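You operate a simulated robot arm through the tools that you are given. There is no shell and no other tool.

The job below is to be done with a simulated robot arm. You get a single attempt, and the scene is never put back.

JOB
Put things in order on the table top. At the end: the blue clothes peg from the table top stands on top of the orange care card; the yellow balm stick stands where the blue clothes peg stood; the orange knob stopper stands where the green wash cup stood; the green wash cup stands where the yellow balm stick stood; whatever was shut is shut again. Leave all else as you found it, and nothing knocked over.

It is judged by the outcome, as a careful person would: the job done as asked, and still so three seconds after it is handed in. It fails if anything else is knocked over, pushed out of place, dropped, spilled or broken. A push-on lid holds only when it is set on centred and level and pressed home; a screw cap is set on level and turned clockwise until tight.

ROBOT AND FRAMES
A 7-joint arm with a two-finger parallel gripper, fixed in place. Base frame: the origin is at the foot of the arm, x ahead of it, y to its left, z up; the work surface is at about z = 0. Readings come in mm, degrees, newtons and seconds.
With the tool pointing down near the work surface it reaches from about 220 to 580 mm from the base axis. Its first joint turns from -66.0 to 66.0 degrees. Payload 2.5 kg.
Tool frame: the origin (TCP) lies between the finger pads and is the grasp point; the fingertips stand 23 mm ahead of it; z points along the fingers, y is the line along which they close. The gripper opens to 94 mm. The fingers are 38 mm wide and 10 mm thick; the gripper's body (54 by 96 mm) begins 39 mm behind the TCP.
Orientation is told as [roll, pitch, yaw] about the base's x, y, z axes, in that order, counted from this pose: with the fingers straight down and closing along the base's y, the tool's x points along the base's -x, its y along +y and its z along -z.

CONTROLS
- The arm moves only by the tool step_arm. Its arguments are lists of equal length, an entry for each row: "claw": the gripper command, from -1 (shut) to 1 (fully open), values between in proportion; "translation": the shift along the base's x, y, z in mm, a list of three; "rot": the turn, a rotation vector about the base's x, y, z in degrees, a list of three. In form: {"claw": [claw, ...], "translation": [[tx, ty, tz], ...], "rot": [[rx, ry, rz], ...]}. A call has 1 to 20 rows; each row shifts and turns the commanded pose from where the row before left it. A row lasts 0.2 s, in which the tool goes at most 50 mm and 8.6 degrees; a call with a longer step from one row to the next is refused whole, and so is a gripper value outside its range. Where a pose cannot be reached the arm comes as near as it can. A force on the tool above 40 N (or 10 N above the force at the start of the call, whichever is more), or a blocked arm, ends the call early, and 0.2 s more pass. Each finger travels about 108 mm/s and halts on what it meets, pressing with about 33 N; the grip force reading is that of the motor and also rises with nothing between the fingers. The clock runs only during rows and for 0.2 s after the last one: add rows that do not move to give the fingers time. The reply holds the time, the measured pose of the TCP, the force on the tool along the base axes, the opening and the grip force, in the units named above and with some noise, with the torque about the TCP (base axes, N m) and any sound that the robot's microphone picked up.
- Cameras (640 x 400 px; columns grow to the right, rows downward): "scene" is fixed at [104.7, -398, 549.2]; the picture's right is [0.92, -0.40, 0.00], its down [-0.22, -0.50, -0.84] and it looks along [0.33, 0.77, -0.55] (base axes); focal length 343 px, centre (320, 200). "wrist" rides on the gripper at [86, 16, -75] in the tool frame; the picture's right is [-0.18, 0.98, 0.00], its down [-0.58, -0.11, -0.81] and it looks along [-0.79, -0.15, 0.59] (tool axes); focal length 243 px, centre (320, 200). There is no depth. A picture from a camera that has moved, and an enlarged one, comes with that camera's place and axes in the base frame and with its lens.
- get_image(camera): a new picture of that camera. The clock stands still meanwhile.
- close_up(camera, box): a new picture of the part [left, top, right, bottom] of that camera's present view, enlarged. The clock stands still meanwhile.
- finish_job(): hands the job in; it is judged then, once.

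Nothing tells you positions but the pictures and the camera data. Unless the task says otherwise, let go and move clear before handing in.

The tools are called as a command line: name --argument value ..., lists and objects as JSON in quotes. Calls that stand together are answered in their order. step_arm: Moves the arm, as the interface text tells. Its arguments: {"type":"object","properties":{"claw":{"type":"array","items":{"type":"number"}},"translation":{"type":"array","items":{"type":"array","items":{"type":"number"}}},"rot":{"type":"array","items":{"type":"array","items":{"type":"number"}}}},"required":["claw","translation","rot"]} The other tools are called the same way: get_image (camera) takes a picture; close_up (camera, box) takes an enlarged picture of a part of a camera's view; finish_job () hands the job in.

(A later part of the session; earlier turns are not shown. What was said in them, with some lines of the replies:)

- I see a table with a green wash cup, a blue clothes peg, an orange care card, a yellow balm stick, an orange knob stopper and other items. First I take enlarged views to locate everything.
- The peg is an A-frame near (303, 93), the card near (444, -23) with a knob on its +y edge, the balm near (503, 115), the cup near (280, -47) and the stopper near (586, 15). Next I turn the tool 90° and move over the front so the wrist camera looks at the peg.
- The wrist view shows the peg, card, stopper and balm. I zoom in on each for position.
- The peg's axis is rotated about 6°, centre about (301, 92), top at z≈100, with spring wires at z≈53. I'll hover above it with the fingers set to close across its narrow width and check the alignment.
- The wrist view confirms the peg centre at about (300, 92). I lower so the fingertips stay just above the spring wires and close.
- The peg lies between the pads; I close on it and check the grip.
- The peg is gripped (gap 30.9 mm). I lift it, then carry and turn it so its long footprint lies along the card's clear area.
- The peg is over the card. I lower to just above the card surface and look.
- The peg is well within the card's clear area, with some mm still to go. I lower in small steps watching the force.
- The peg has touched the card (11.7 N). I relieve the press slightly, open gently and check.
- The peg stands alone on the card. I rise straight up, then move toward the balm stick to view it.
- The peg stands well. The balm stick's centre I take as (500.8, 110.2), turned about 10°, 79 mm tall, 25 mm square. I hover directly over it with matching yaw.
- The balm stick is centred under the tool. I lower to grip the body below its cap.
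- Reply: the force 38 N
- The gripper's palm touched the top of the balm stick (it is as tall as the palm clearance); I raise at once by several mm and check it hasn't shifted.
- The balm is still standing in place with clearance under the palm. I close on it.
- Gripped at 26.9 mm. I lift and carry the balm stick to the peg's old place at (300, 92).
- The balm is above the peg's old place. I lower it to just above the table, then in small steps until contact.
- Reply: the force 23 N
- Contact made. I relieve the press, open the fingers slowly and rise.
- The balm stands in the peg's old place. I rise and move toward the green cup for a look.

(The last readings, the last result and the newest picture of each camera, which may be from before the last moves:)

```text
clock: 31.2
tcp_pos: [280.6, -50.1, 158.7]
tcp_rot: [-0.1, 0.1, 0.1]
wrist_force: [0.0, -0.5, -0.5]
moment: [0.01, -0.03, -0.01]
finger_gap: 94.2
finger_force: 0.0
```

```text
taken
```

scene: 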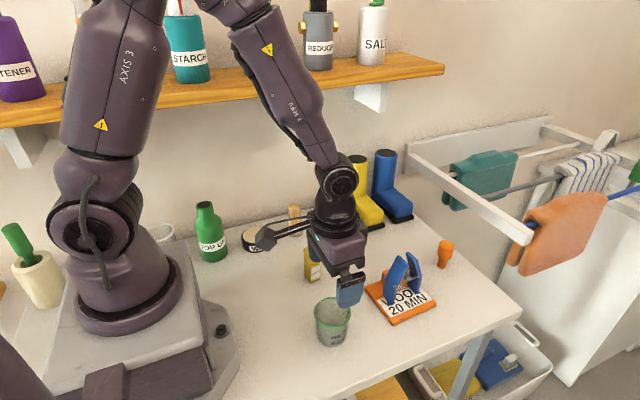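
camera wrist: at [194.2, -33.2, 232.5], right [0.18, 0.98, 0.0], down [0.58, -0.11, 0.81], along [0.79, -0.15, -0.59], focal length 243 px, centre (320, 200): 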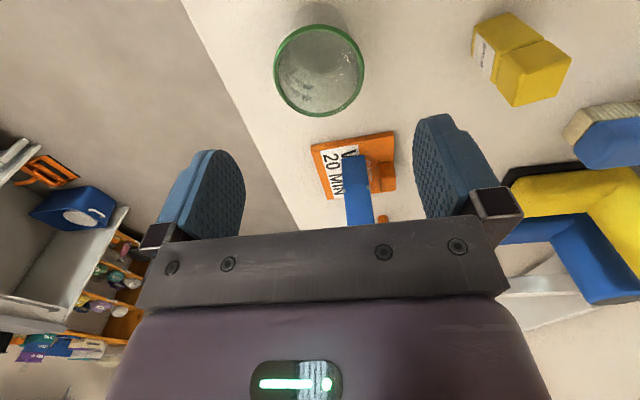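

close_up --camera "wrist" --box '[256, 10, 384, 130]'

close_up --camera "scene" --box '[300, 280, 370, 355]'

close_up --camera "scene" --box '[280, 230, 344, 290]'

```text
3.33 times, centred on (320, 70) of wrist
camera zoom: at [194.2, -33.2, 232.5], right [0.18, 0.98, 0.0], down [0.58, -0.11, 0.81], along [0.79, -0.15, -0.59], focal length 809 px, centre (320, 633)
```

zoom: 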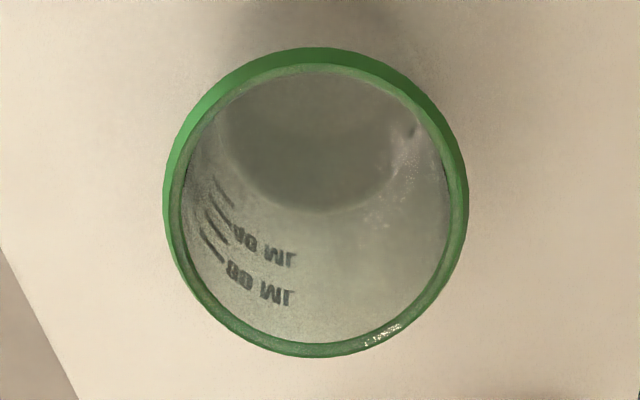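

```text
5.33 times, centred on (335, 318) of scene
camera zoom: at [104.7, -398.0, 549.2], right [0.92, -0.4, 0.0], down [-0.22, -0.5, -0.84], along [0.33, 0.77, -0.55], focal length 1830 px, centre (240, -427)
```

zoom: 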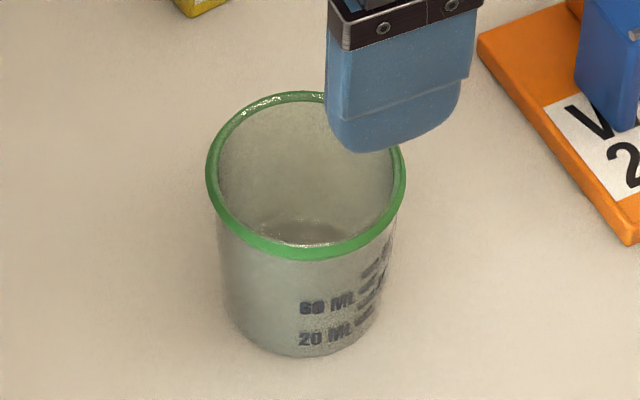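

```text
6.67 times, centred on (312, 260) of scene
camera zoom: at [104.7, -398.0, 549.2], right [0.92, -0.4, 0.0], down [-0.22, -0.5, -0.84], along [0.33, 0.77, -0.55], focal length 2288 px, centre (373, -200)
```

zoom: 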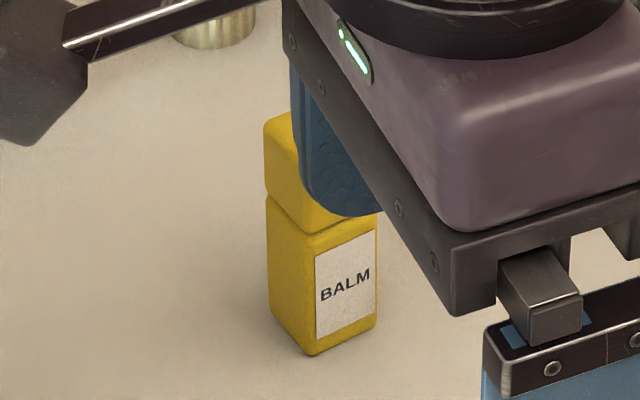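

The cup looks empty; its centre is about (280, -50), rim at z≈57, diameter ≈66 mm. I lower the open fingers around it with palm clearance.

step_arm --claw '[1, 1, 1, 1, 1, 1]' --translation '[[-0.3, -0.7, -25], [0, 0, -25], [0, 0, -25], [0, 0, -20], [0, 0, -14.5], [0, 0, 0]]' --rot '[[0, 0, 0], [0, 0, 0], [0, 0, 0], [0, 0, 0], [0, 0, 0], [0, 0, 0]]'

get_image --camera "wrist"

close_up --camera "scene" --box '[270, 250, 390, 355]'

```text
clock: 32.6
tcp_pos: [280.5, -48.7, 50.1]
tcp_rot: [0.0, 0.0, 0.1]
wrist_force: [-0.1, -0.5, 0.2]
moment: [0.0, -0.03, 0.0]
finger_gap: 94.2
finger_force: 0.0
```

```text
taken
camera wrist: at [194.1, -32.7, 123.1], right [0.18, 0.98, 0.0], down [0.58, -0.11, 0.81], along [0.79, -0.15, -0.59], focal length 243 px, centre (320, 200)
```

wrist: 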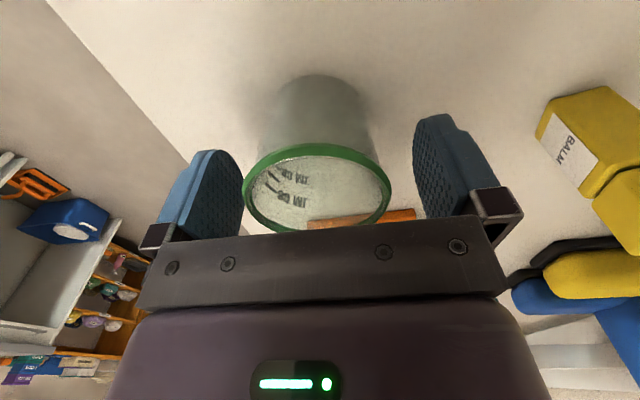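

```text
3.81 times, centred on (330, 302) of scene
camera zoom: at [104.7, -398.0, 549.2], right [0.92, -0.4, 0.0], down [-0.22, -0.5, -0.84], along [0.33, 0.77, -0.55], focal length 1307 px, centre (282, -190)
```

zoom: 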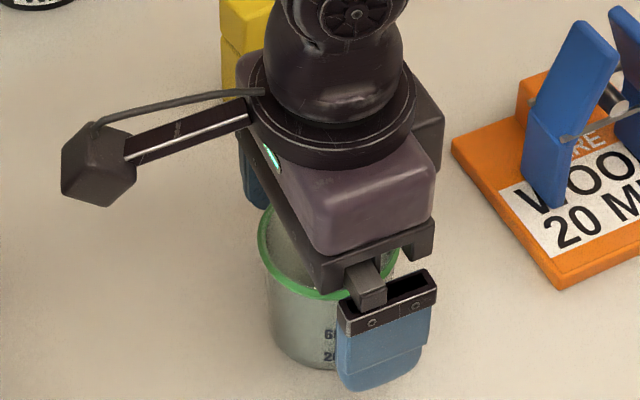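

The cup sits centred between the fingers. I nudge 1 mm in -y and close gently on the rim.

step_arm --claw '[0.8, 0.6, 0.45, 0.35, 0.2, 0.0, 0.0]' --translation '[[0, -1, 0], [0, 0, 0], [0, 0, 0], [0, 0, 0], [0, 0, 0], [0, 0, 0], [0, 0, 0]]' --rot '[[0, 0, 0], [0, 0, 0], [0, 0, 0], [0, 0, 0], [0, 0, 0], [0, 0, 0], [0, 0, 0]]'

get_image --camera "wrist"

close_up --camera "scene" --box '[270, 250, 390, 355]'

```text
clock: 34.2
tcp_pos: [280.0, -49.2, 48.5]
tcp_rot: [0.0, -0.1, 0.1]
wrist_force: [0.2, 0.6, 0.0]
moment: [-0.03, -0.02, -0.01]
finger_gap: 56.4
finger_force: 33.2
```

```text
taken
camera wrist: at [194.1, -33.9, 123.4], right [0.18, 0.98, 0.0], down [0.58, -0.11, 0.81], along [0.79, -0.15, -0.59], focal length 243 px, centre (320, 200)
```

wrist: 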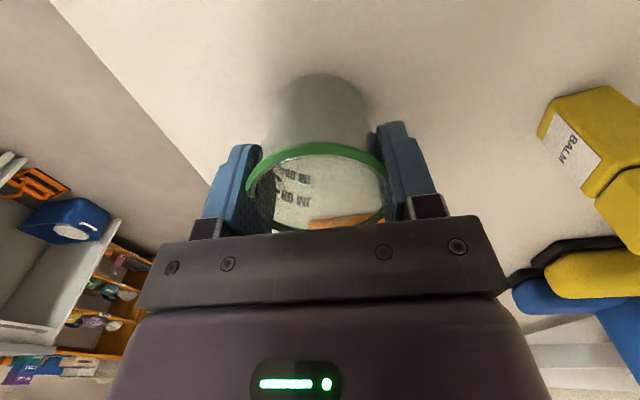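

```text
3.81 times, centred on (330, 302) of scene
camera zoom: at [104.7, -398.0, 549.2], right [0.92, -0.4, 0.0], down [-0.22, -0.5, -0.84], along [0.33, 0.77, -0.55], focal length 1307 px, centre (282, -190)
```

zoom: 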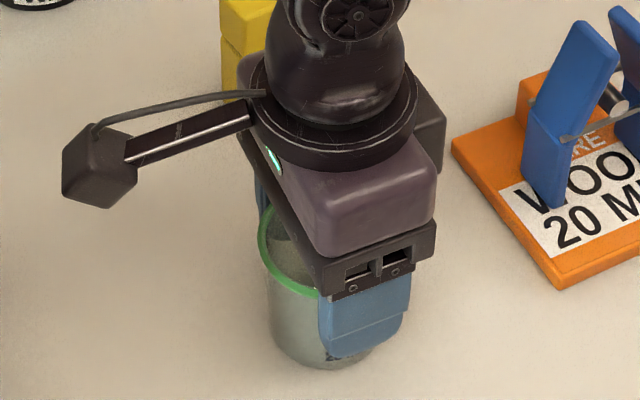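

The fingers stopped at a 56 mm gap with full grip force. I lift gently and check the hold.

step_arm --claw '[0, 0, 0, 0, 0, 0]' --translation '[[0, 0, 3], [0, 0, 6], [0, 0, 8], [0, 0, 8], [0, 0, 5], [0, 0, 0]]' --rot '[[0, 0, 0], [0, 0, 0], [0, 0, 0], [0, 0, 0], [0, 0, 0], [0, 0, 0]]'

get_image --camera "wrist"

close_up --camera "scene" --box '[270, 250, 390, 355]'

```text
clock: 35.6
tcp_pos: [279.3, -49.1, 78.8]
tcp_rot: [0.0, 0.0, 0.1]
wrist_force: [0.1, -0.3, 0.0]
moment: [-0.02, 0.02, 0.01]
finger_gap: 56.1
finger_force: 32.9
```

```text
taken
camera wrist: at [193.4, -34.1, 153.7], right [0.18, 0.98, 0.0], down [0.58, -0.11, 0.81], along [0.79, -0.15, -0.59], focal length 243 px, centre (320, 200)
```

wrist: 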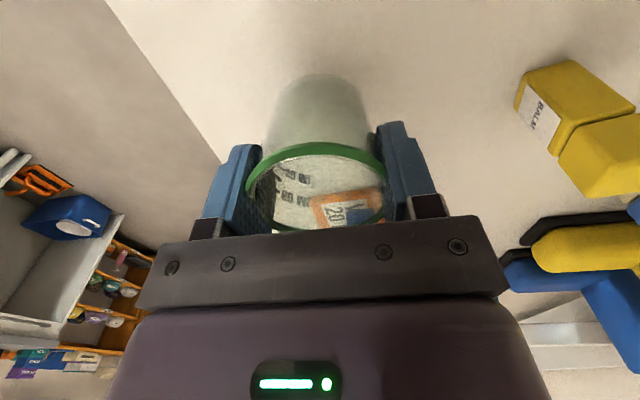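

```text
3.81 times, centred on (330, 302) of scene
camera zoom: at [104.7, -398.0, 549.2], right [0.92, -0.4, 0.0], down [-0.22, -0.5, -0.84], along [0.33, 0.77, -0.55], focal length 1307 px, centre (282, -190)
```

zoom: 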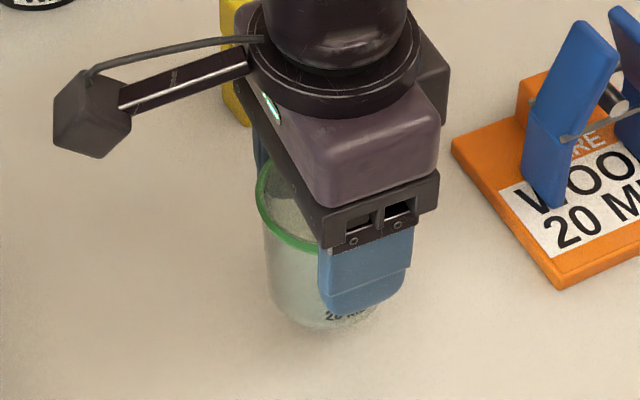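

The cup is held upright. I raise it above everything and carry it smoothly toward the balm's old place.

step_arm --claw '[0, 0, 0, 0, 0, 0, 0, 0]' --translation '[[0, 0, 8], [0, 0, 15], [0, 0, 20], [0, 0, 20], [0, 0, 20], [0, 0, 15], [0, 0, 8], [0, 0, 0]]' --rot '[[0, 0, 0], [0, 0, 0], [0, 0, 0], [0, 0, 0], [0, 0, 0], [0, 0, 0], [0, 0, 0], [0, 0, 0]]'

step_arm --claw '[0, 0, 0, 0, 0, 0, 0, 0, 0, 0, 0, 0, 0, 0, 0, 0, 0, 0, 0]' --translation '[[5, 3.6, 0], [10, 7.3, 0], [13.8, 10, 0], [13.8, 10, 0], [13.8, 10, 0], [13.8, 10, 0], [13.8, 10, 0], [13.8, 10, 0], [13.8, 10, 0], [13.8, 10, 0], [13.8, 10, 0], [13.8, 10, 0], [13.8, 10, 0], [13.8, 10, 0], [13.8, 10, 0], [13.8, 10, 0], [8, 5.8, 0], [5, 3.5, 0], [0, 0, 0]]' --rot '[[0, 0, 0], [0, 0, 0], [0, 0, 0], [0, 0, 0], [0, 0, 0], [0, 0, 0], [0, 0, 0], [0, 0, 0], [0, 0, 0], [0, 0, 0], [0, 0, 0], [0, 0, 0], [0, 0, 0], [0, 0, 0], [0, 0, 0], [0, 0, 0], [0, 0, 0], [0, 0, 0], [0, 0, 0]]'

get_image --camera "wrist"

get_image --camera "scene"

```text
clock: 37.4
tcp_pos: [279.4, -51.5, 184.2]
tcp_rot: [0.1, 0.0, 0.1]
wrist_force: [-0.4, 1.4, 0.0]
moment: [0.0, 0.0, -0.01]
finger_gap: 56.2
finger_force: 33.1
```

```text
clock: 41.4
tcp_pos: [501.9, 109.6, 185.1]
tcp_rot: [0.1, 0.1, 0.0]
wrist_force: [0.3, -0.5, 0.8]
moment: [0.0, 0.03, 0.0]
finger_gap: 56.4
finger_force: 33.3
```

```text
taken
camera wrist: at [415.7, 126.2, 259.0], right [0.18, 0.98, 0.0], down [0.58, -0.11, 0.81], along [0.79, -0.15, -0.59], focal length 243 px, centre (320, 200)
```

wrist: 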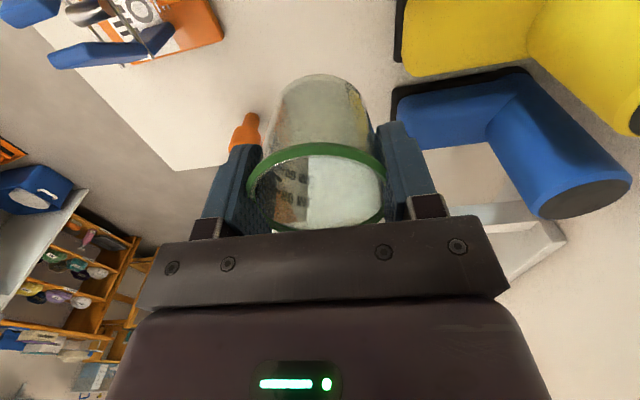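

```text
taken
```

scene: 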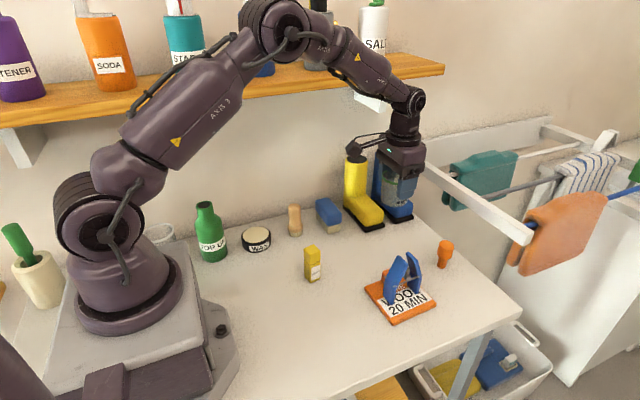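

The cup is above the balm's old place. I lower it in stages.

step_arm --claw '[0, 0, 0, 0, 0, 0, 0, 0, 0, 0]' --translation '[[-0.5, 0, -8], [-0.5, 0, -16], [0, 0, -20], [0, 0, -20], [0, 0, -20], [0, 0, -20], [0, 0, -14], [0, 0, -9], [0, 0, -4], [0, 0, 0]]' --rot '[[0, 0, 0], [0, 0, 0], [0, 0, 0], [0, 0, 0], [0, 0, 0], [0, 0, 0], [0, 0, 0], [0, 0, 0], [0, 0, 0], [0, 0, 0]]'

step_arm --claw '[0, 0, 0]' --translation '[[0, 0, -1.5], [0, 0, -1], [0, 0, 0]]' --rot '[[0, 0, 0], [0, 0, 0], [0, 0, 0]]'

get_image --camera "wrist"

close_up --camera "scene" --box '[340, 175, 460, 275]'

```text
clock: 43.6
tcp_pos: [501.8, 109.0, 54.1]
tcp_rot: [0.0, 0.0, 0.1]
wrist_force: [0.3, -0.5, -1.2]
moment: [0.01, 0.01, 0.0]
finger_gap: 56.2
finger_force: 33.2
```

```text
clock: 44.4
tcp_pos: [500.8, 110.9, 50.5]
tcp_rot: [0.0, 0.0, 0.1]
wrist_force: [0.0, -0.4, -0.9]
moment: [-0.02, -0.02, 0.03]
finger_gap: 56.2
finger_force: 32.3
```

```text
taken
camera wrist: at [415.2, 125.9, 125.4], right [0.18, 0.98, 0.0], down [0.58, -0.11, 0.81], along [0.79, -0.15, -0.59], focal length 243 px, centre (320, 200)
```

wrist: 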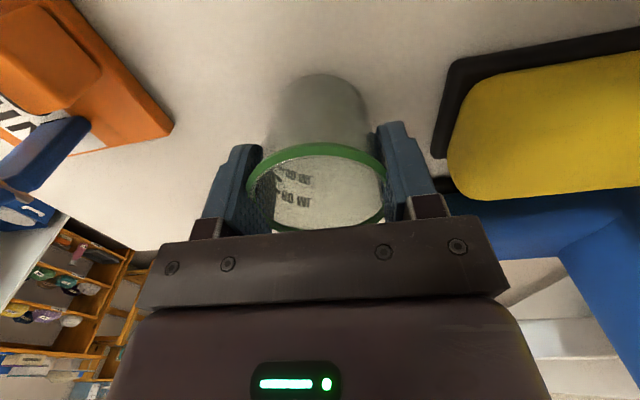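

```text
4.00 times, centred on (400, 225) of scene
camera zoom: at [104.7, -398.0, 549.2], right [0.92, -0.4, 0.0], down [-0.22, -0.5, -0.84], along [0.33, 0.77, -0.55], focal length 1372 px, centre (0, 100)
```

zoom: 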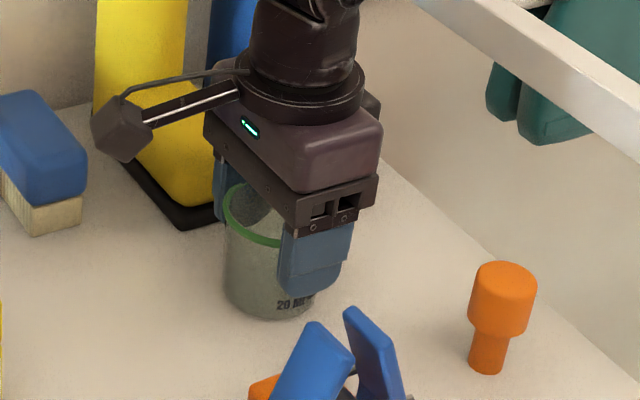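

Around 2 mm remain. I go down in finer steps until contact.

step_arm --claw '[0, 0, 0]' --translation '[[0, 0, -0.8], [0, 0, -0.7], [0, 0, 0]]' --rot '[[0, 0, 0], [0, 0, 0], [0, 0, 0]]'

step_arm --claw '[0, 0]' --translation '[[0, 0, -0.6], [0, 0, 0]]' --rot '[[0, 0, 0], [0, 0, 0]]'

```text
clock: 45.2
tcp_pos: [501.5, 109.7, 49.4]
tcp_rot: [0.1, 0.0, 0.1]
wrist_force: [0.4, 0.6, -0.2]
moment: [0.01, -0.03, -0.02]
finger_gap: 56.4
finger_force: 33.3
```

```text
clock: 45.8
tcp_pos: [501.3, 110.8, 49.7]
tcp_rot: [0.0, 0.0, 0.1]
wrist_force: [0.5, 0.7, -0.5]
moment: [-0.01, -0.01, 0.01]
finger_gap: 56.2
finger_force: 32.6
```

step_arm --claw '[0, 0]' --translation '[[0, 0, -0.6], [0, 0, 0]]' --rot '[[0, 0, 0], [0, 0, 0]]'

```text
clock: 46.4
tcp_pos: [502.4, 109.6, 48.8]
tcp_rot: [0.0, 0.0, 0.1]
wrist_force: [0.1, 0.6, 0.1]
moment: [0.02, 0.01, -0.03]
finger_gap: 56.1
finger_force: 32.8
```

step_arm --claw '[0, 0]' --translation '[[0, 0, -0.5], [0, 0, 0]]' --rot '[[0, 0, 0], [0, 0, 0]]'

get_image --camera "wrist"

```text
clock: 47.0
tcp_pos: [500.2, 110.6, 48.7]
tcp_rot: [0.0, -0.1, 0.2]
wrist_force: [-1.8, -0.5, 8.6]
moment: [-0.06, 0.09, 0.03]
finger_gap: 55.9
finger_force: 32.7
```

```text
taken
camera wrist: at [414.9, 126.0, 123.0], right [0.18, 0.98, 0.0], down [0.58, -0.11, 0.81], along [0.79, -0.15, -0.59], focal length 243 px, centre (320, 200)
```

wrist: 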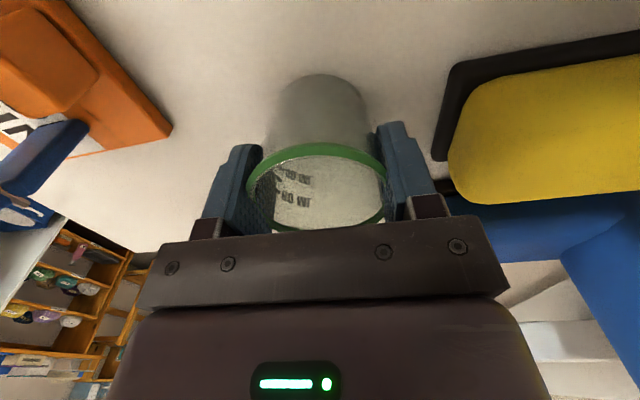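

Contact at 8.6 N with the tool at (501, 110). I open the fingers slowly and check before rising.

step_arm --claw '[0.2, 0.25, 0.35, 0.5, 0.65, 0.8, 0.85, 0.85]' --translation '[[0, 0, 0.3], [0, 0, 0], [0, 0, 0], [0, 0, 0], [0, 0, 0], [0, 0, 0], [0, 0, 0], [0, 0, 0]]' --rot '[[0, 0, 0], [0, 0, 0], [0, 0, 0], [0, 0, 0], [0, 0, 0], [0, 0, 0], [0, 0, 0], [0, 0, 0]]'

get_image --camera "wrist"

close_up --camera "scene" --box '[340, 175, 460, 275]'

```text
clock: 48.8
tcp_pos: [501.8, 110.2, 47.3]
tcp_rot: [0.0, 0.0, 0.2]
wrist_force: [0.3, -0.5, -0.4]
moment: [0.01, -0.03, 0.04]
finger_gap: 87.0
finger_force: 0.0
```

```text
taken
camera wrist: at [414.9, 125.7, 122.7], right [0.18, 0.98, 0.0], down [0.58, -0.11, 0.81], along [0.79, -0.15, -0.59], focal length 243 px, centre (320, 200)
```

wrist: 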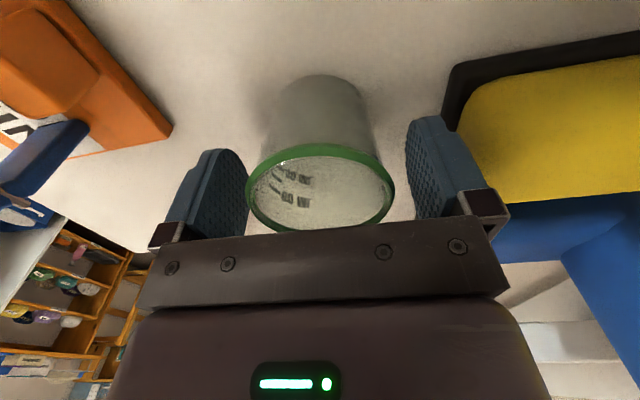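

```text
4.00 times, centred on (400, 225) of scene
camera zoom: at [104.7, -398.0, 549.2], right [0.92, -0.4, 0.0], down [-0.22, -0.5, -0.84], along [0.33, 0.77, -0.55], focal length 1372 px, centre (0, 100)
```

zoom: 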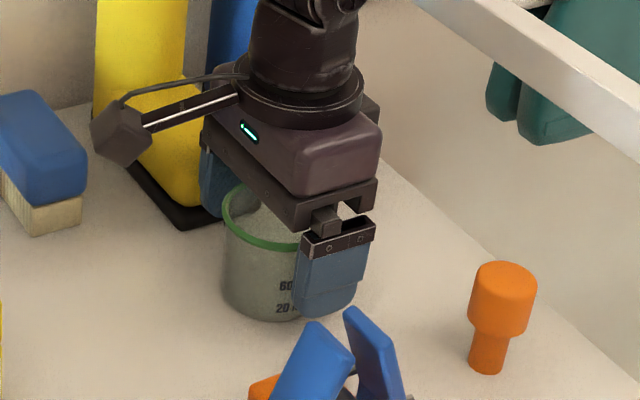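

The cup stands free in the balm's old place. I rise, then move toward the stopper for a look.

step_arm --claw '[0.85, 0.85, 0.85, 0.85, 0.85, 0.85, 0.6, 0.4, 0.3, 0.3, 0.3]' --translation '[[0, 0, 10], [0, 0, 20], [0, 0, 25], [0, 0, 25], [0, 0, 25], [0, 0, 10], [10, -25, 0], [10, -25, 0], [10, -25, 0], [8, -25, 0], [0, 0, 0]]' --rot '[[0, 0, 0], [0, 0, 0], [0, 0, 0], [0, 0, 0], [0, 0, 0], [0, 0, 0], [0, 0, 0], [0, 0, 0], [0, 0, 0], [0, 0, 0], [0, 0, 0]]'

get_image --camera "wrist"

get_image --camera "scene"

```text
clock: 51.2
tcp_pos: [538.9, 9.2, 162.8]
tcp_rot: [0.0, 0.0, 0.1]
wrist_force: [0.1, 0.2, 0.8]
moment: [0.0, 0.01, -0.02]
finger_gap: 61.2
finger_force: 0.1
```

```text
taken
camera wrist: at [452.6, 25.1, 237.2], right [0.18, 0.98, 0.0], down [0.58, -0.11, 0.81], along [0.79, -0.15, -0.59], focal length 243 px, centre (320, 200)
```

wrist: 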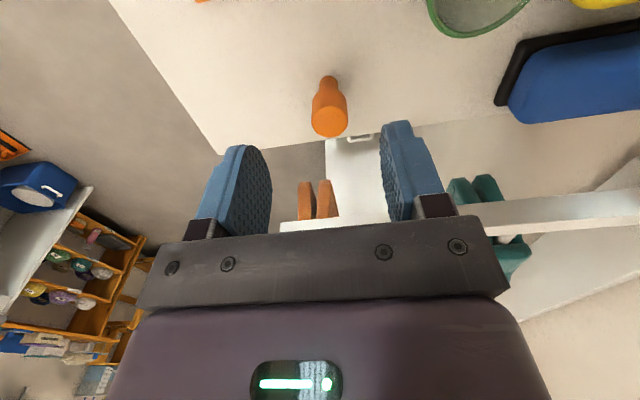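

```text
taken
```

scene: 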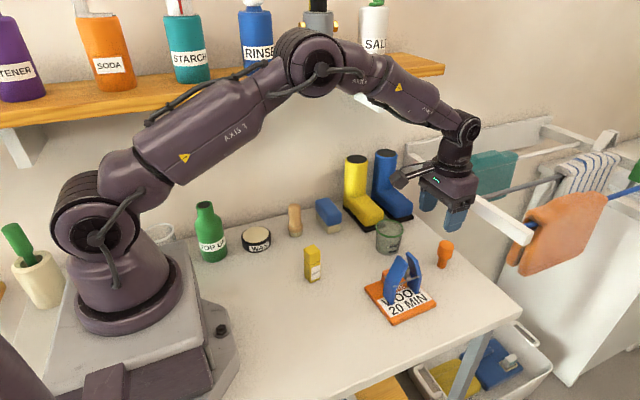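

close_up --camera "wrist" --box '[282, 60, 378, 150]'

close_up --camera "scene" --box '[410, 225, 474, 285]'

close_up --camera "scene" --box '[340, 170, 500, 290]'

```text
4.44 times, centred on (330, 105) of wrist
camera zoom: at [452.6, 25.1, 237.2], right [0.18, 0.98, 0.0], down [0.58, -0.11, 0.81], along [0.79, -0.15, -0.59], focal length 1078 px, centre (276, 622)
```

zoom: 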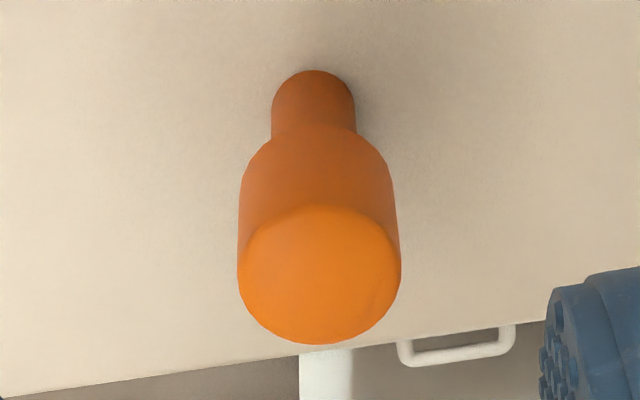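

```text
6.67 times, centred on (442, 255) of scene
camera zoom: at [104.7, -398.0, 549.2], right [0.92, -0.4, 0.0], down [-0.22, -0.5, -0.84], along [0.33, 0.77, -0.55], focal length 2288 px, centre (-493, -167)
```

zoom: 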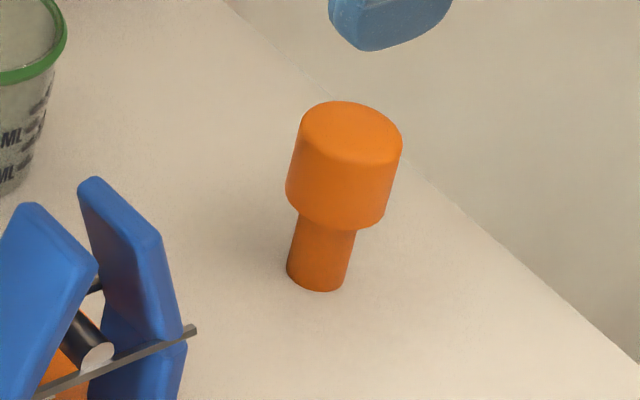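

```text
3.33 times, centred on (420, 230) of scene
camera zoom: at [104.7, -398.0, 549.2], right [0.92, -0.4, 0.0], down [-0.22, -0.5, -0.84], along [0.33, 0.77, -0.55], focal length 1144 px, centre (-13, 100)
```

zoom: 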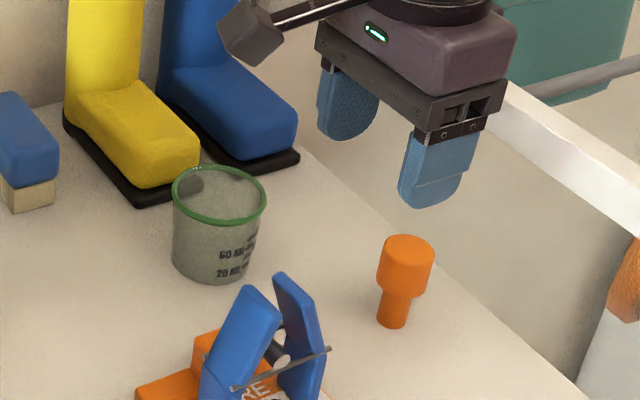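

The stopper's centre is about (580.7, 10), 59 mm tall with a head about 33 mm wide from z≈30 up. This is at the edge of reach, so I approach in stages and watch the pose.

step_arm --claw '[0.3, 0.3, 0.3, 0.3, 0.3]' --translation '[[13, 0.3, -10], [13, 0.3, -15], [12.4, 0.3, -15], [0, 0, 0], [0, 0, 0]]' --rot '[[0, 0, 0], [0, 0, 0], [0, 0, 0], [0, 0, 0], [0, 0, 0]]'

get_image --camera "wrist"

get_image --camera "scene"

```text
clock: 52.4
tcp_pos: [576.6, 10.2, 121.8]
tcp_rot: [0.0, 0.0, 0.2]
wrist_force: [0.7, -0.7, 0.1]
moment: [0.01, 0.01, -0.03]
finger_gap: 61.0
finger_force: 0.0
```

```text
taken
camera wrist: at [491.0, 26.2, 197.1], right [0.18, 0.98, 0.0], down [0.58, -0.11, 0.81], along [0.79, -0.15, -0.59], focal length 243 px, centre (320, 200)
```

wrist: 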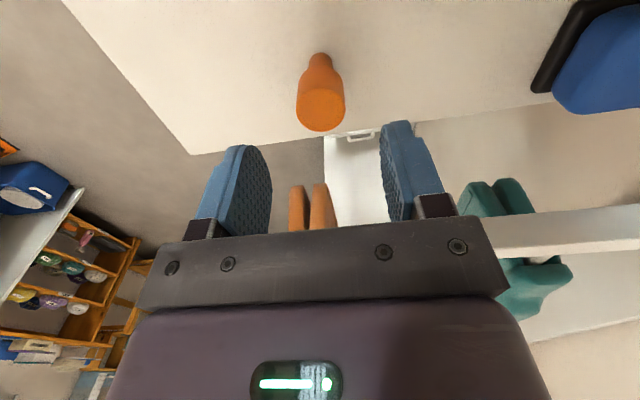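

```text
taken
```

scene: 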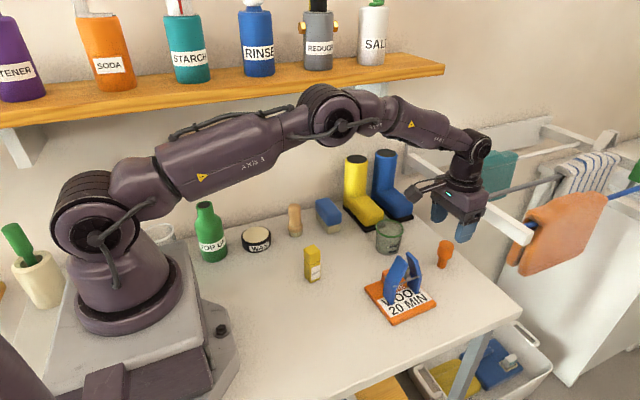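

Alignment is good laterally. I descend around the stopper head.

step_arm --claw '[0.3, 0.3, 0.3, 0.3, 0.3, 0.3]' --translation '[[0, 0, -20], [0, 0, -20], [0, 0, -20], [0, 0, -12], [0, 0, -6], [0, 0, 0]]' --rot '[[0, 0, 0], [0, 0, 0], [0, 0, 0], [0, 0, 0], [0, 0, 0], [0, 0, 0]]'

get_image --camera "wrist"

close_up --camera "scene" --box '[400, 200, 500, 290]'

```text
clock: 53.8
tcp_pos: [576.4, 11.3, 46.8]
tcp_rot: [0.0, 0.0, 0.2]
wrist_force: [-0.1, 0.1, -0.4]
moment: [0.01, -0.04, -0.03]
finger_gap: 61.2
finger_force: 0.1
```

```text
taken
camera wrist: at [491.2, 27.3, 120.1], right [0.18, 0.98, 0.0], down [0.58, -0.11, 0.81], along [0.79, -0.15, -0.59], focal length 243 px, centre (320, 200)
```

wrist: 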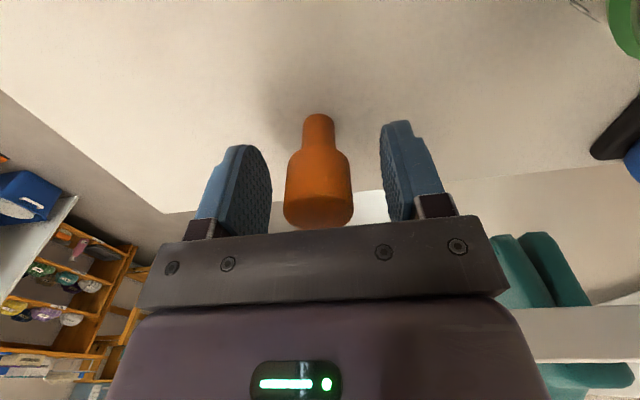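

```text
4.44 times, centred on (450, 245) of scene
camera zoom: at [104.7, -398.0, 549.2], right [0.92, -0.4, 0.0], down [-0.22, -0.5, -0.84], along [0.33, 0.77, -0.55], focal length 1525 px, centre (-258, 0)
```

zoom: 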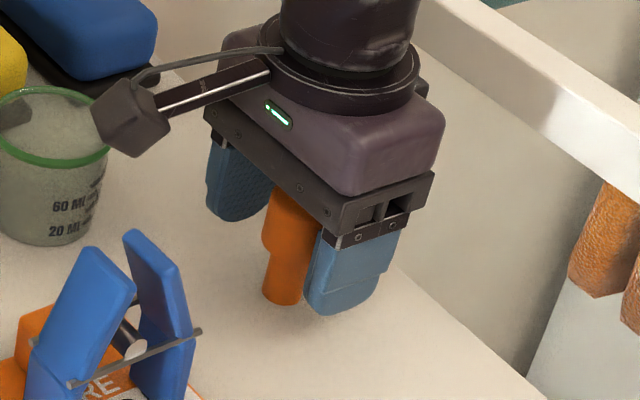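

The stopper head is between the pads. A small shift to centre, then I close.

step_arm --claw '[0.3, 0.1, -0.1, -0.25, -0.4, -1, -1]' --translation '[[1.5, -1.2, 0], [0, 0, 0], [0, 0, 0], [0, 0, 0], [0, 0, 0], [0, 0, 0], [0, 0, 0]]' --rot '[[0, 0, 0], [0, 0, 0], [0, 0, 0], [0, 0, 0], [0, 0, 0], [0, 0, 0], [0, 0, 0]]'

get_image --camera "wrist"

close_up --camera "scene" --box '[400, 200, 500, 290]'

```text
clock: 55.4
tcp_pos: [577.7, 10.3, 47.4]
tcp_rot: [-0.1, 0.0, 0.1]
wrist_force: [0.6, 0.8, 0.5]
moment: [0.01, 0.01, -0.04]
finger_gap: 30.4
finger_force: 33.3
```

```text
taken
camera wrist: at [492.0, 25.9, 120.2], right [0.18, 0.98, 0.0], down [0.58, -0.11, 0.81], along [0.79, -0.15, -0.59], focal length 243 px, centre (320, 200)
```

wrist: 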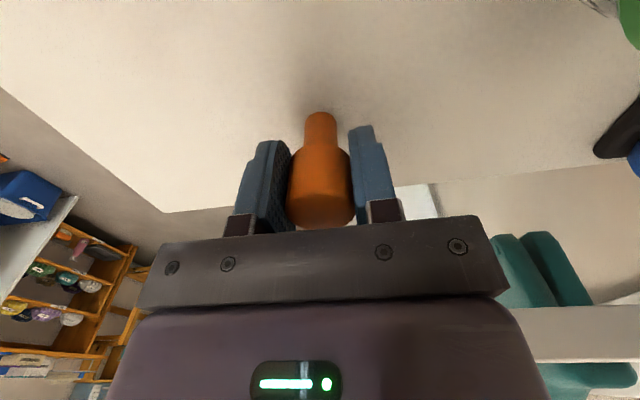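

```text
4.44 times, centred on (450, 245) of scene
camera zoom: at [104.7, -398.0, 549.2], right [0.92, -0.4, 0.0], down [-0.22, -0.5, -0.84], along [0.33, 0.77, -0.55], focal length 1525 px, centre (-258, 0)
```

zoom: 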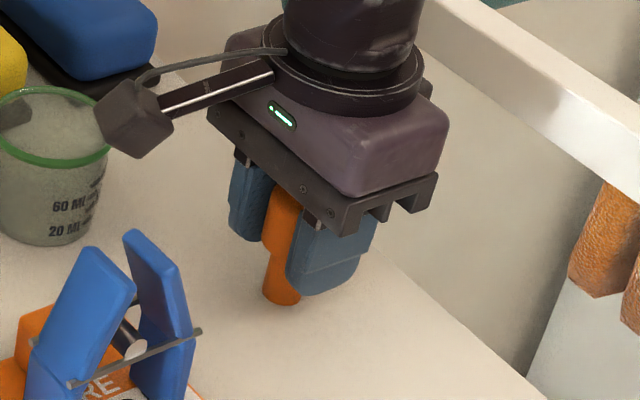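

Gripped at 30.4 mm; the stopper sits about 2.6 mm beyond the tool centre in x. I lift and carry it high over the peg to the cup's old place.

step_arm --claw '[-1, -1, -1, -1, -1, -1, -1, -1, -1, -1]' --translation '[[0, 0, 6], [0, 0, 14], [0, 0, 20], [0, 0, 20], [-6, 0, 20], [-12, 0, 20], [-12, 0, 20], [-10, 0, 20], [0, 0, 5], [0, 0, 0]]' --rot '[[0, 0, 0], [0, 0, 0], [0, 0, 0], [0, 0, 0], [0, 0, 0], [0, 0, 0], [0, 0, 0], [0, 0, 0], [0, 0, 0], [0, 0, 0]]'

get_image --camera "wrist"

```text
clock: 57.6
tcp_pos: [538.9, 10.0, 190.3]
tcp_rot: [0.0, 0.0, 0.1]
wrist_force: [-0.9, -0.3, -0.2]
moment: [0.03, 0.05, -0.04]
finger_gap: 30.7
finger_force: 32.9
```

```text
taken
camera wrist: at [452.2, 25.3, 265.0], right [0.18, 0.98, 0.0], down [0.58, -0.11, 0.81], along [0.79, -0.15, -0.59], focal length 243 px, centre (320, 200)
```

wrist: 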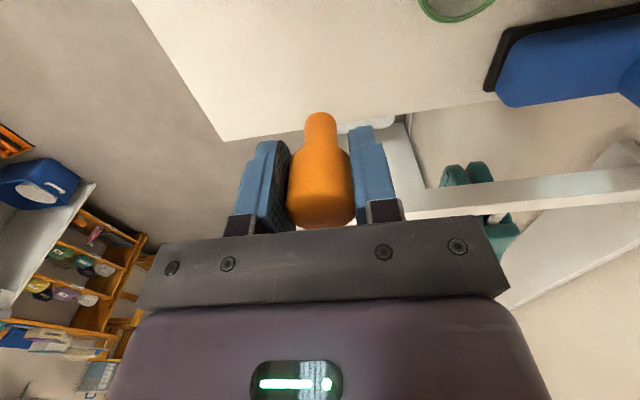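

The stopper is held straight. I move it across to above the cup's old place.

step_arm --claw '[-1, -1, -1, -1, -1, -1, -1, -1, -1, -1, -1, -1, -1, -1, -1]' --translation '[[-10, -2.3, 0], [-20, -4.5, 0], [-22, -5, 0], [-22, -5, 0], [-22, -5, 0], [-22, -5, 0], [-22, -5, 0], [-22, -5, 0], [-22, -5, 0], [-22, -5, 0], [-22, -5, 0], [-20, -4.5, 0], [-8, -1.8, 0], [-4.5, -1, 0], [0, 0, 0]]' --rot '[[0, 0, 0], [0, 0, 0], [0, 0, 0], [0, 0, 0], [0, 0, 0], [0, 0, 0], [0, 0, 0], [0, 0, 0], [0, 0, 0], [0, 0, 0], [0, 0, 0], [0, 0, 0], [0, 0, 0], [0, 0, 0], [0, 0, 0]]'

get_image --camera "wrist"

get_image --camera "scene"

```text
clock: 60.8
tcp_pos: [277.6, -49.9, 192.4]
tcp_rot: [0.0, 0.0, 0.0]
wrist_force: [-0.4, -0.4, -0.1]
moment: [0.03, 0.02, 0.01]
finger_gap: 30.7
finger_force: 33.2
```

```text
taken
camera wrist: at [191.5, -33.7, 265.4], right [0.18, 0.98, 0.0], down [0.58, -0.11, 0.81], along [0.79, -0.15, -0.59], focal length 243 px, centre (320, 200)
```

wrist: 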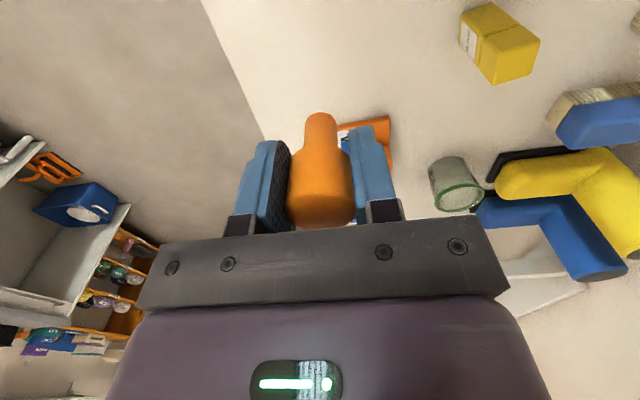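

```text
taken
```

scene: 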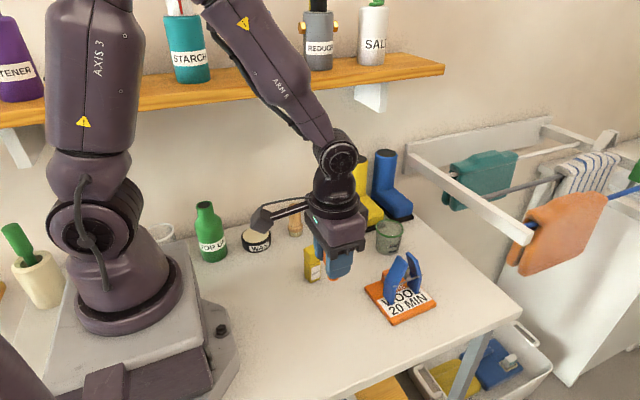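

Position is right. I lower the stopper in stages.

step_arm --claw '[-1, -1, -1, -1, -1, -1, -1, -1, -1, -1]' --translation '[[0.2, 0, -8], [0, 0, -18], [0, 0, -22], [0, 0, -22], [0, 0, -22], [0, 0, -20], [0, 0, -14], [0, 0, -9], [0, 0, -5], [0, 0, 0]]' --rot '[[0, 0, 0], [0, 0, 0], [0, 0, 0], [0, 0, 0], [0, 0, 0], [0, 0, 0], [0, 0, 0], [0, 0, 0], [0, 0, 0], [0, 0, 0]]'

step_arm --claw '[-1, -1, -1]' --translation '[[0, 0, -1.5], [0, 0, -1], [0, 0, 0]]' --rot '[[0, 0, 0], [0, 0, 0], [0, 0, 0]]'

get_image --camera "wrist"

close_up --camera "scene" --box '[280, 250, 390, 355]'

```text
clock: 63.0
tcp_pos: [277.8, -49.6, 50.0]
tcp_rot: [0.1, 0.1, 0.1]
wrist_force: [1.2, 0.0, -0.2]
moment: [0.0, -0.01, -0.03]
finger_gap: 30.2
finger_force: 33.0
```

```text
clock: 63.8
tcp_pos: [278.9, -52.2, 47.6]
tcp_rot: [0.0, -0.1, 0.1]
wrist_force: [0.7, -0.5, -0.7]
moment: [-0.01, -0.01, 0.02]
finger_gap: 30.6
finger_force: 33.2
```

```text
taken
camera wrist: at [192.5, -33.9, 122.1], right [0.18, 0.98, 0.0], down [0.58, -0.11, 0.81], along [0.79, -0.15, -0.59], focal length 243 px, centre (320, 200)
```

wrist: 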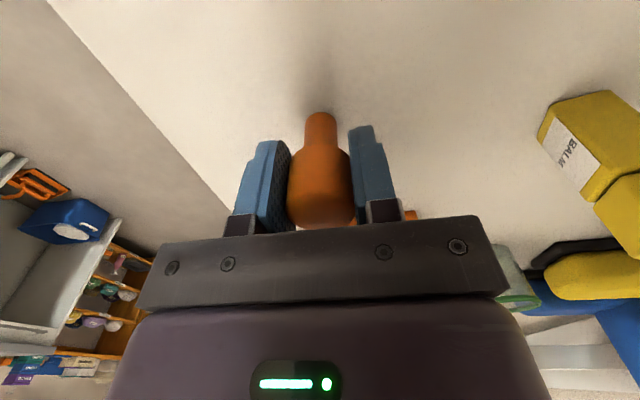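

```text
3.81 times, centred on (335, 302) of scene
camera zoom: at [104.7, -398.0, 549.2], right [0.92, -0.4, 0.0], down [-0.22, -0.5, -0.84], along [0.33, 0.77, -0.55], focal length 1307 px, centre (263, -190)
```

zoom: 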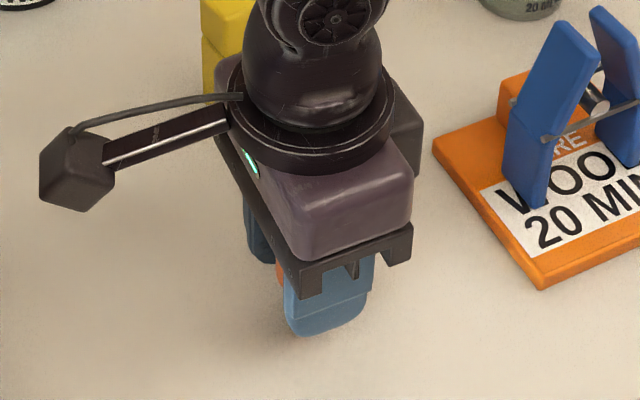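

step_arm --claw '[-1, -1, -1]' --translation '[[-0.7, 0, -0.8], [0, 0, -0.6], [0, 0, 0]]' --rot '[[0, 0, 0], [0, 0, 0], [0, 0, 0]]'

step_arm --claw '[-1, -1]' --translation '[[0, 0, -0.5], [0, 0, 0]]' --rot '[[0, 0, 0], [0, 0, 0]]'

```text
clock: 64.6
tcp_pos: [277.7, -49.6, 47.3]
tcp_rot: [0.0, -0.1, 0.2]
wrist_force: [-0.6, 0.6, -0.1]
moment: [-0.01, -0.01, 0.0]
finger_gap: 30.8
finger_force: 33.5
```

```text
clock: 65.2
tcp_pos: [277.2, -50.1, 45.8]
tcp_rot: [0.0, 0.0, 0.0]
wrist_force: [0.0, -0.4, -0.5]
moment: [-0.05, 0.01, -0.01]
finger_gap: 30.6
finger_force: 33.0
```

step_arm --claw '[-1, -1]' --translation '[[0, 0, -0.5], [0, 0, 0]]' --rot '[[0, 0, 0], [0, 0, 0]]'

```text
clock: 65.8
tcp_pos: [277.5, -49.1, 45.8]
tcp_rot: [0.0, 0.0, -0.1]
wrist_force: [-2.0, -2.6, 8.5]
moment: [-0.12, 0.0, -0.01]
finger_gap: 30.5
finger_force: 33.3
```

Light, centred contact (8.5 N). I release slowly and symmetrically, then check.

step_arm --claw '[-0.35, -0.33, -0.3, -0.2, -0.1, 0.05, 0.2, 0.3]' --translation '[[0, 0, 0.3], [0, 0, 0], [0, 0, 0], [0, 0, 0], [0, 0, 0], [0, 0, 0], [0, 0, 0], [0, 0, 0]]' --rot '[[0, 0, 0], [0, 0, 0], [0, 0, 0], [0, 0, 0], [0, 0, 0], [0, 0, 0], [0, 0, 0], [0, 0, 0]]'

get_image --camera "wrist"

close_up --camera "scene" --box '[280, 250, 390, 355]'

```text
clock: 67.6
tcp_pos: [277.1, -49.7, 45.5]
tcp_rot: [-0.1, 0.0, 0.2]
wrist_force: [0.1, 0.9, 0.2]
moment: [0.03, -0.01, -0.02]
finger_gap: 61.0
finger_force: 0.1
```

```text
taken
camera wrist: at [191.4, -33.5, 120.0], right [0.18, 0.98, 0.0], down [0.58, -0.11, 0.81], along [0.79, -0.15, -0.59], focal length 243 px, centre (320, 200)
```

wrist: 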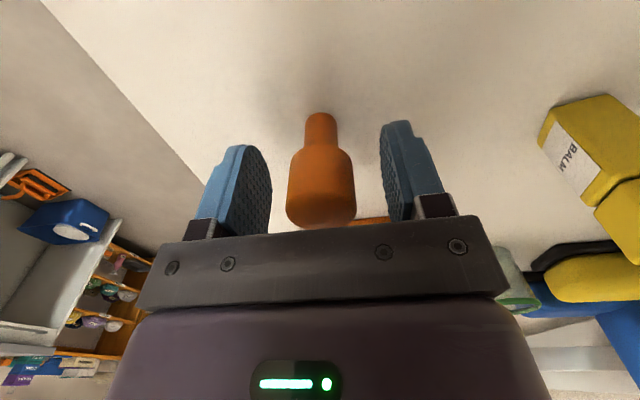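

```text
3.81 times, centred on (335, 302) of scene
camera zoom: at [104.7, -398.0, 549.2], right [0.92, -0.4, 0.0], down [-0.22, -0.5, -0.84], along [0.33, 0.77, -0.55], focal length 1307 px, centre (263, -190)
```

zoom: 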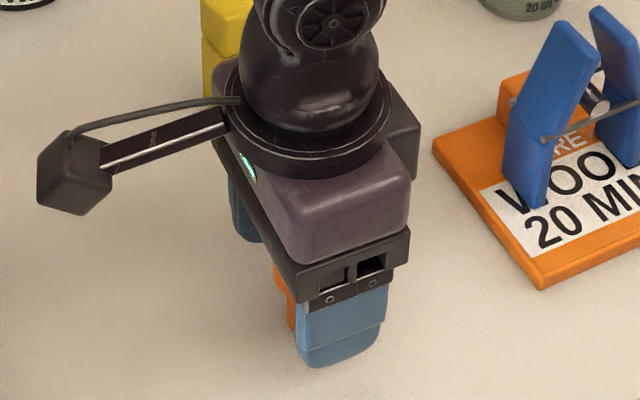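

The stopper stands free. I rise clear and inspect the whole table.

step_arm --claw '[0.3, 0.3, 0.3, 0.3, 0.3, 0.3, 0.3, 0.3, 0.3]' --translation '[[0, 0, 8], [0, 0, 18], [0, 0, 25], [0, 0, 25], [0, 0, 30], [0, 0, 35], [5, 0, 35], [10, 0, 35], [0, 0, 0]]' --rot '[[0, 0, 0], [0, 0, 0], [0, 0, 0], [0, 0, 0], [0, 0, 0], [0, 0, 0], [0, 0, 0], [0, 0, 0], [0, 0, 0]]'

get_image --camera "scene"

close_up --camera "scene" --box '[280, 180, 480, 345]'

get_image --camera "wrist"

```text
clock: 69.6
tcp_pos: [291.5, -48.9, 258.0]
tcp_rot: [0.0, 0.0, 0.2]
wrist_force: [-0.8, 0.7, -0.6]
moment: [0.02, 0.02, -0.03]
finger_gap: 61.4
finger_force: 0.1
```

```text
taken
```

scene: 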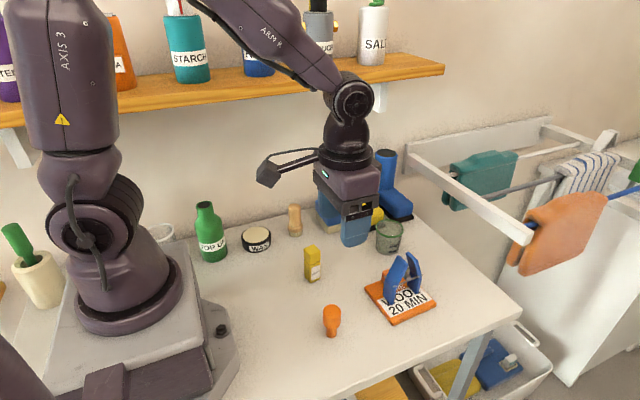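

```text
2.42 times, centred on (380, 262) of scene
camera zoom: at [104.7, -398.0, 549.2], right [0.92, -0.4, 0.0], down [-0.22, -0.5, -0.84], along [0.33, 0.77, -0.55], focal length 832 px, centre (174, 48)
```

zoom: 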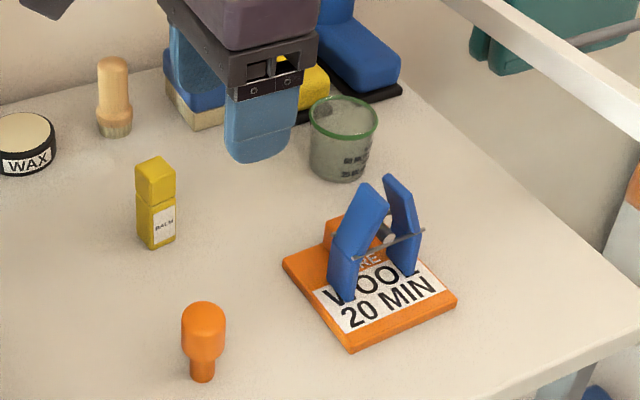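

```text
taken
camera wrist: at [206.5, -32.5, 332.5], right [0.18, 0.98, 0.0], down [0.58, -0.11, 0.81], along [0.79, -0.15, -0.59], focal length 243 px, centre (320, 200)
```

wrist: 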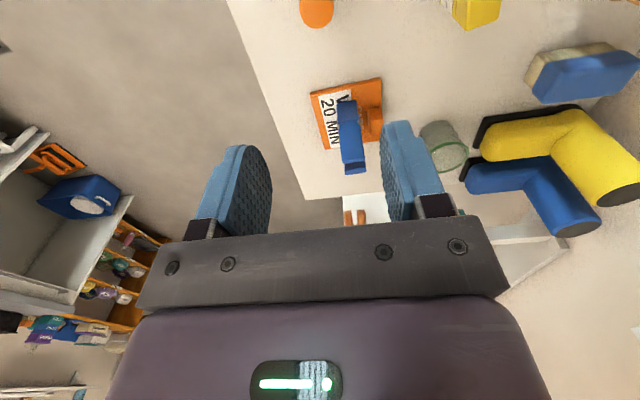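

All four objects stand in their new places. I zoom in to verify positions with the fixed camera.

close_up --camera "scene" --box '[300, 290, 364, 350]'

close_up --camera "scene" --box '[280, 230, 344, 290]'

close_up --camera "scene" --box '[350, 205, 430, 265]'

close_up --camera "scene" --box '[350, 235, 450, 335]'

```text
6.67 times, centred on (332, 320) of scene
camera zoom: at [104.7, -398.0, 549.2], right [0.92, -0.4, 0.0], down [-0.22, -0.5, -0.84], along [0.33, 0.77, -0.55], focal length 2288 px, centre (240, -600)
```

zoom: 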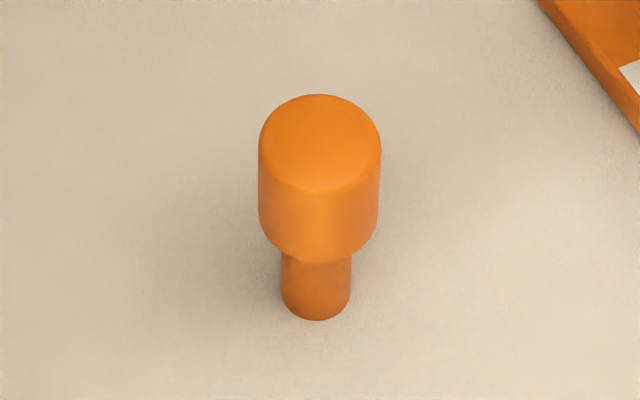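

```text
6.67 times, centred on (312, 260) of scene
camera zoom: at [104.7, -398.0, 549.2], right [0.92, -0.4, 0.0], down [-0.22, -0.5, -0.84], along [0.33, 0.77, -0.55], focal length 2288 px, centre (373, -200)
```

zoom: 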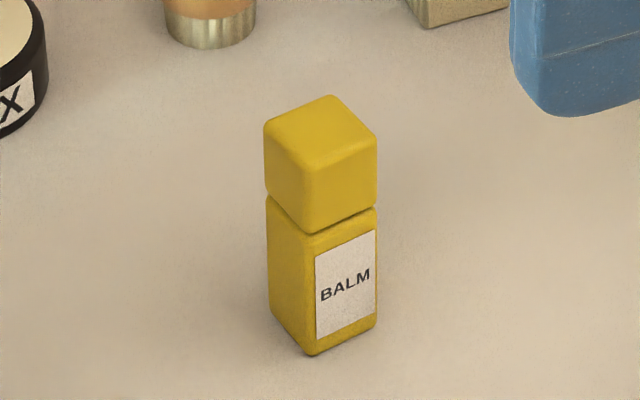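

```text
6.67 times, centred on (390, 235) of scene
camera zoom: at [104.7, -398.0, 549.2], right [0.92, -0.4, 0.0], down [-0.22, -0.5, -0.84], along [0.33, 0.77, -0.55], focal length 2288 px, centre (-147, -33)
```

zoom: 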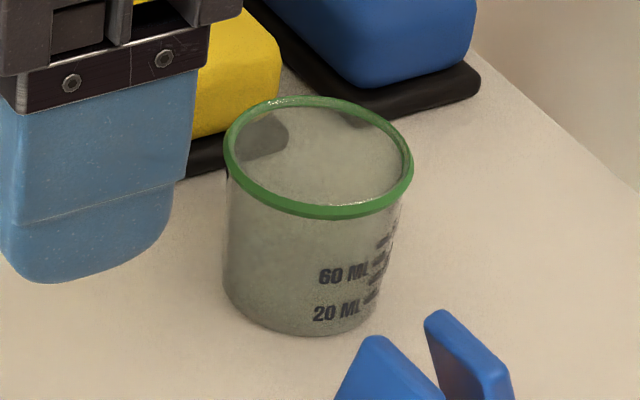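

```text
4.00 times, centred on (400, 285) of scene
camera zoom: at [104.7, -398.0, 549.2], right [0.92, -0.4, 0.0], down [-0.22, -0.5, -0.84], along [0.33, 0.77, -0.55], focal length 1372 px, centre (0, -140)
```

zoom: 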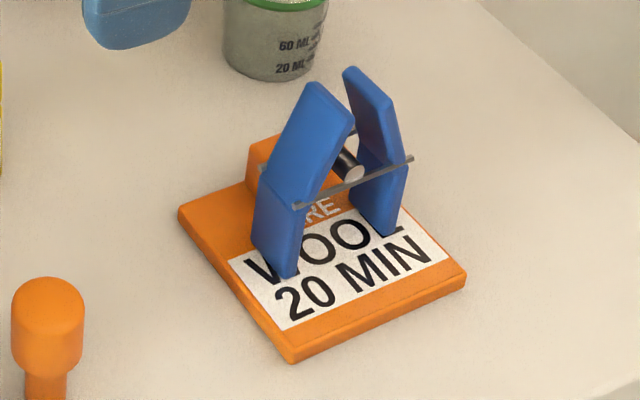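

The peg stands on the card, and the balm, cup and stopper each stand within a few millimetres of the spots they were to take. The card and everything else look undisturbed, nothing was opened, and the arm is clear, so I hand the job in.

finish_job

```text
The job is handed in.
```

I finished the rearrangement and handed it in; in the last pictures all four objects stood upright in their new places.

- **Blue clothes peg:** it stands on the flat part of the orange care card. I turned it about 90° so its feet sit well inside the card's edges.
- **Yellow balm stick:** it stands where the peg stood.
- **Green wash cup:** it looked empty and stands where the balm stick stood.
- **Orange knob stopper:** it stands where the cup stood.

By the camera measurements, the balm, cup and stopper are each within about 3 mm of the spot they were meant to take.

While lowering onto the balm stick, the gripper's palm pressed straight down on its top with about 37 N. I raised it at once, and the stick was still standing in place with its cap on.

I opened nothing, so there was nothing to shut again. The card did not move, nothing else I could see in the pictures was disturbed, and I moved the arm clear before handing in.
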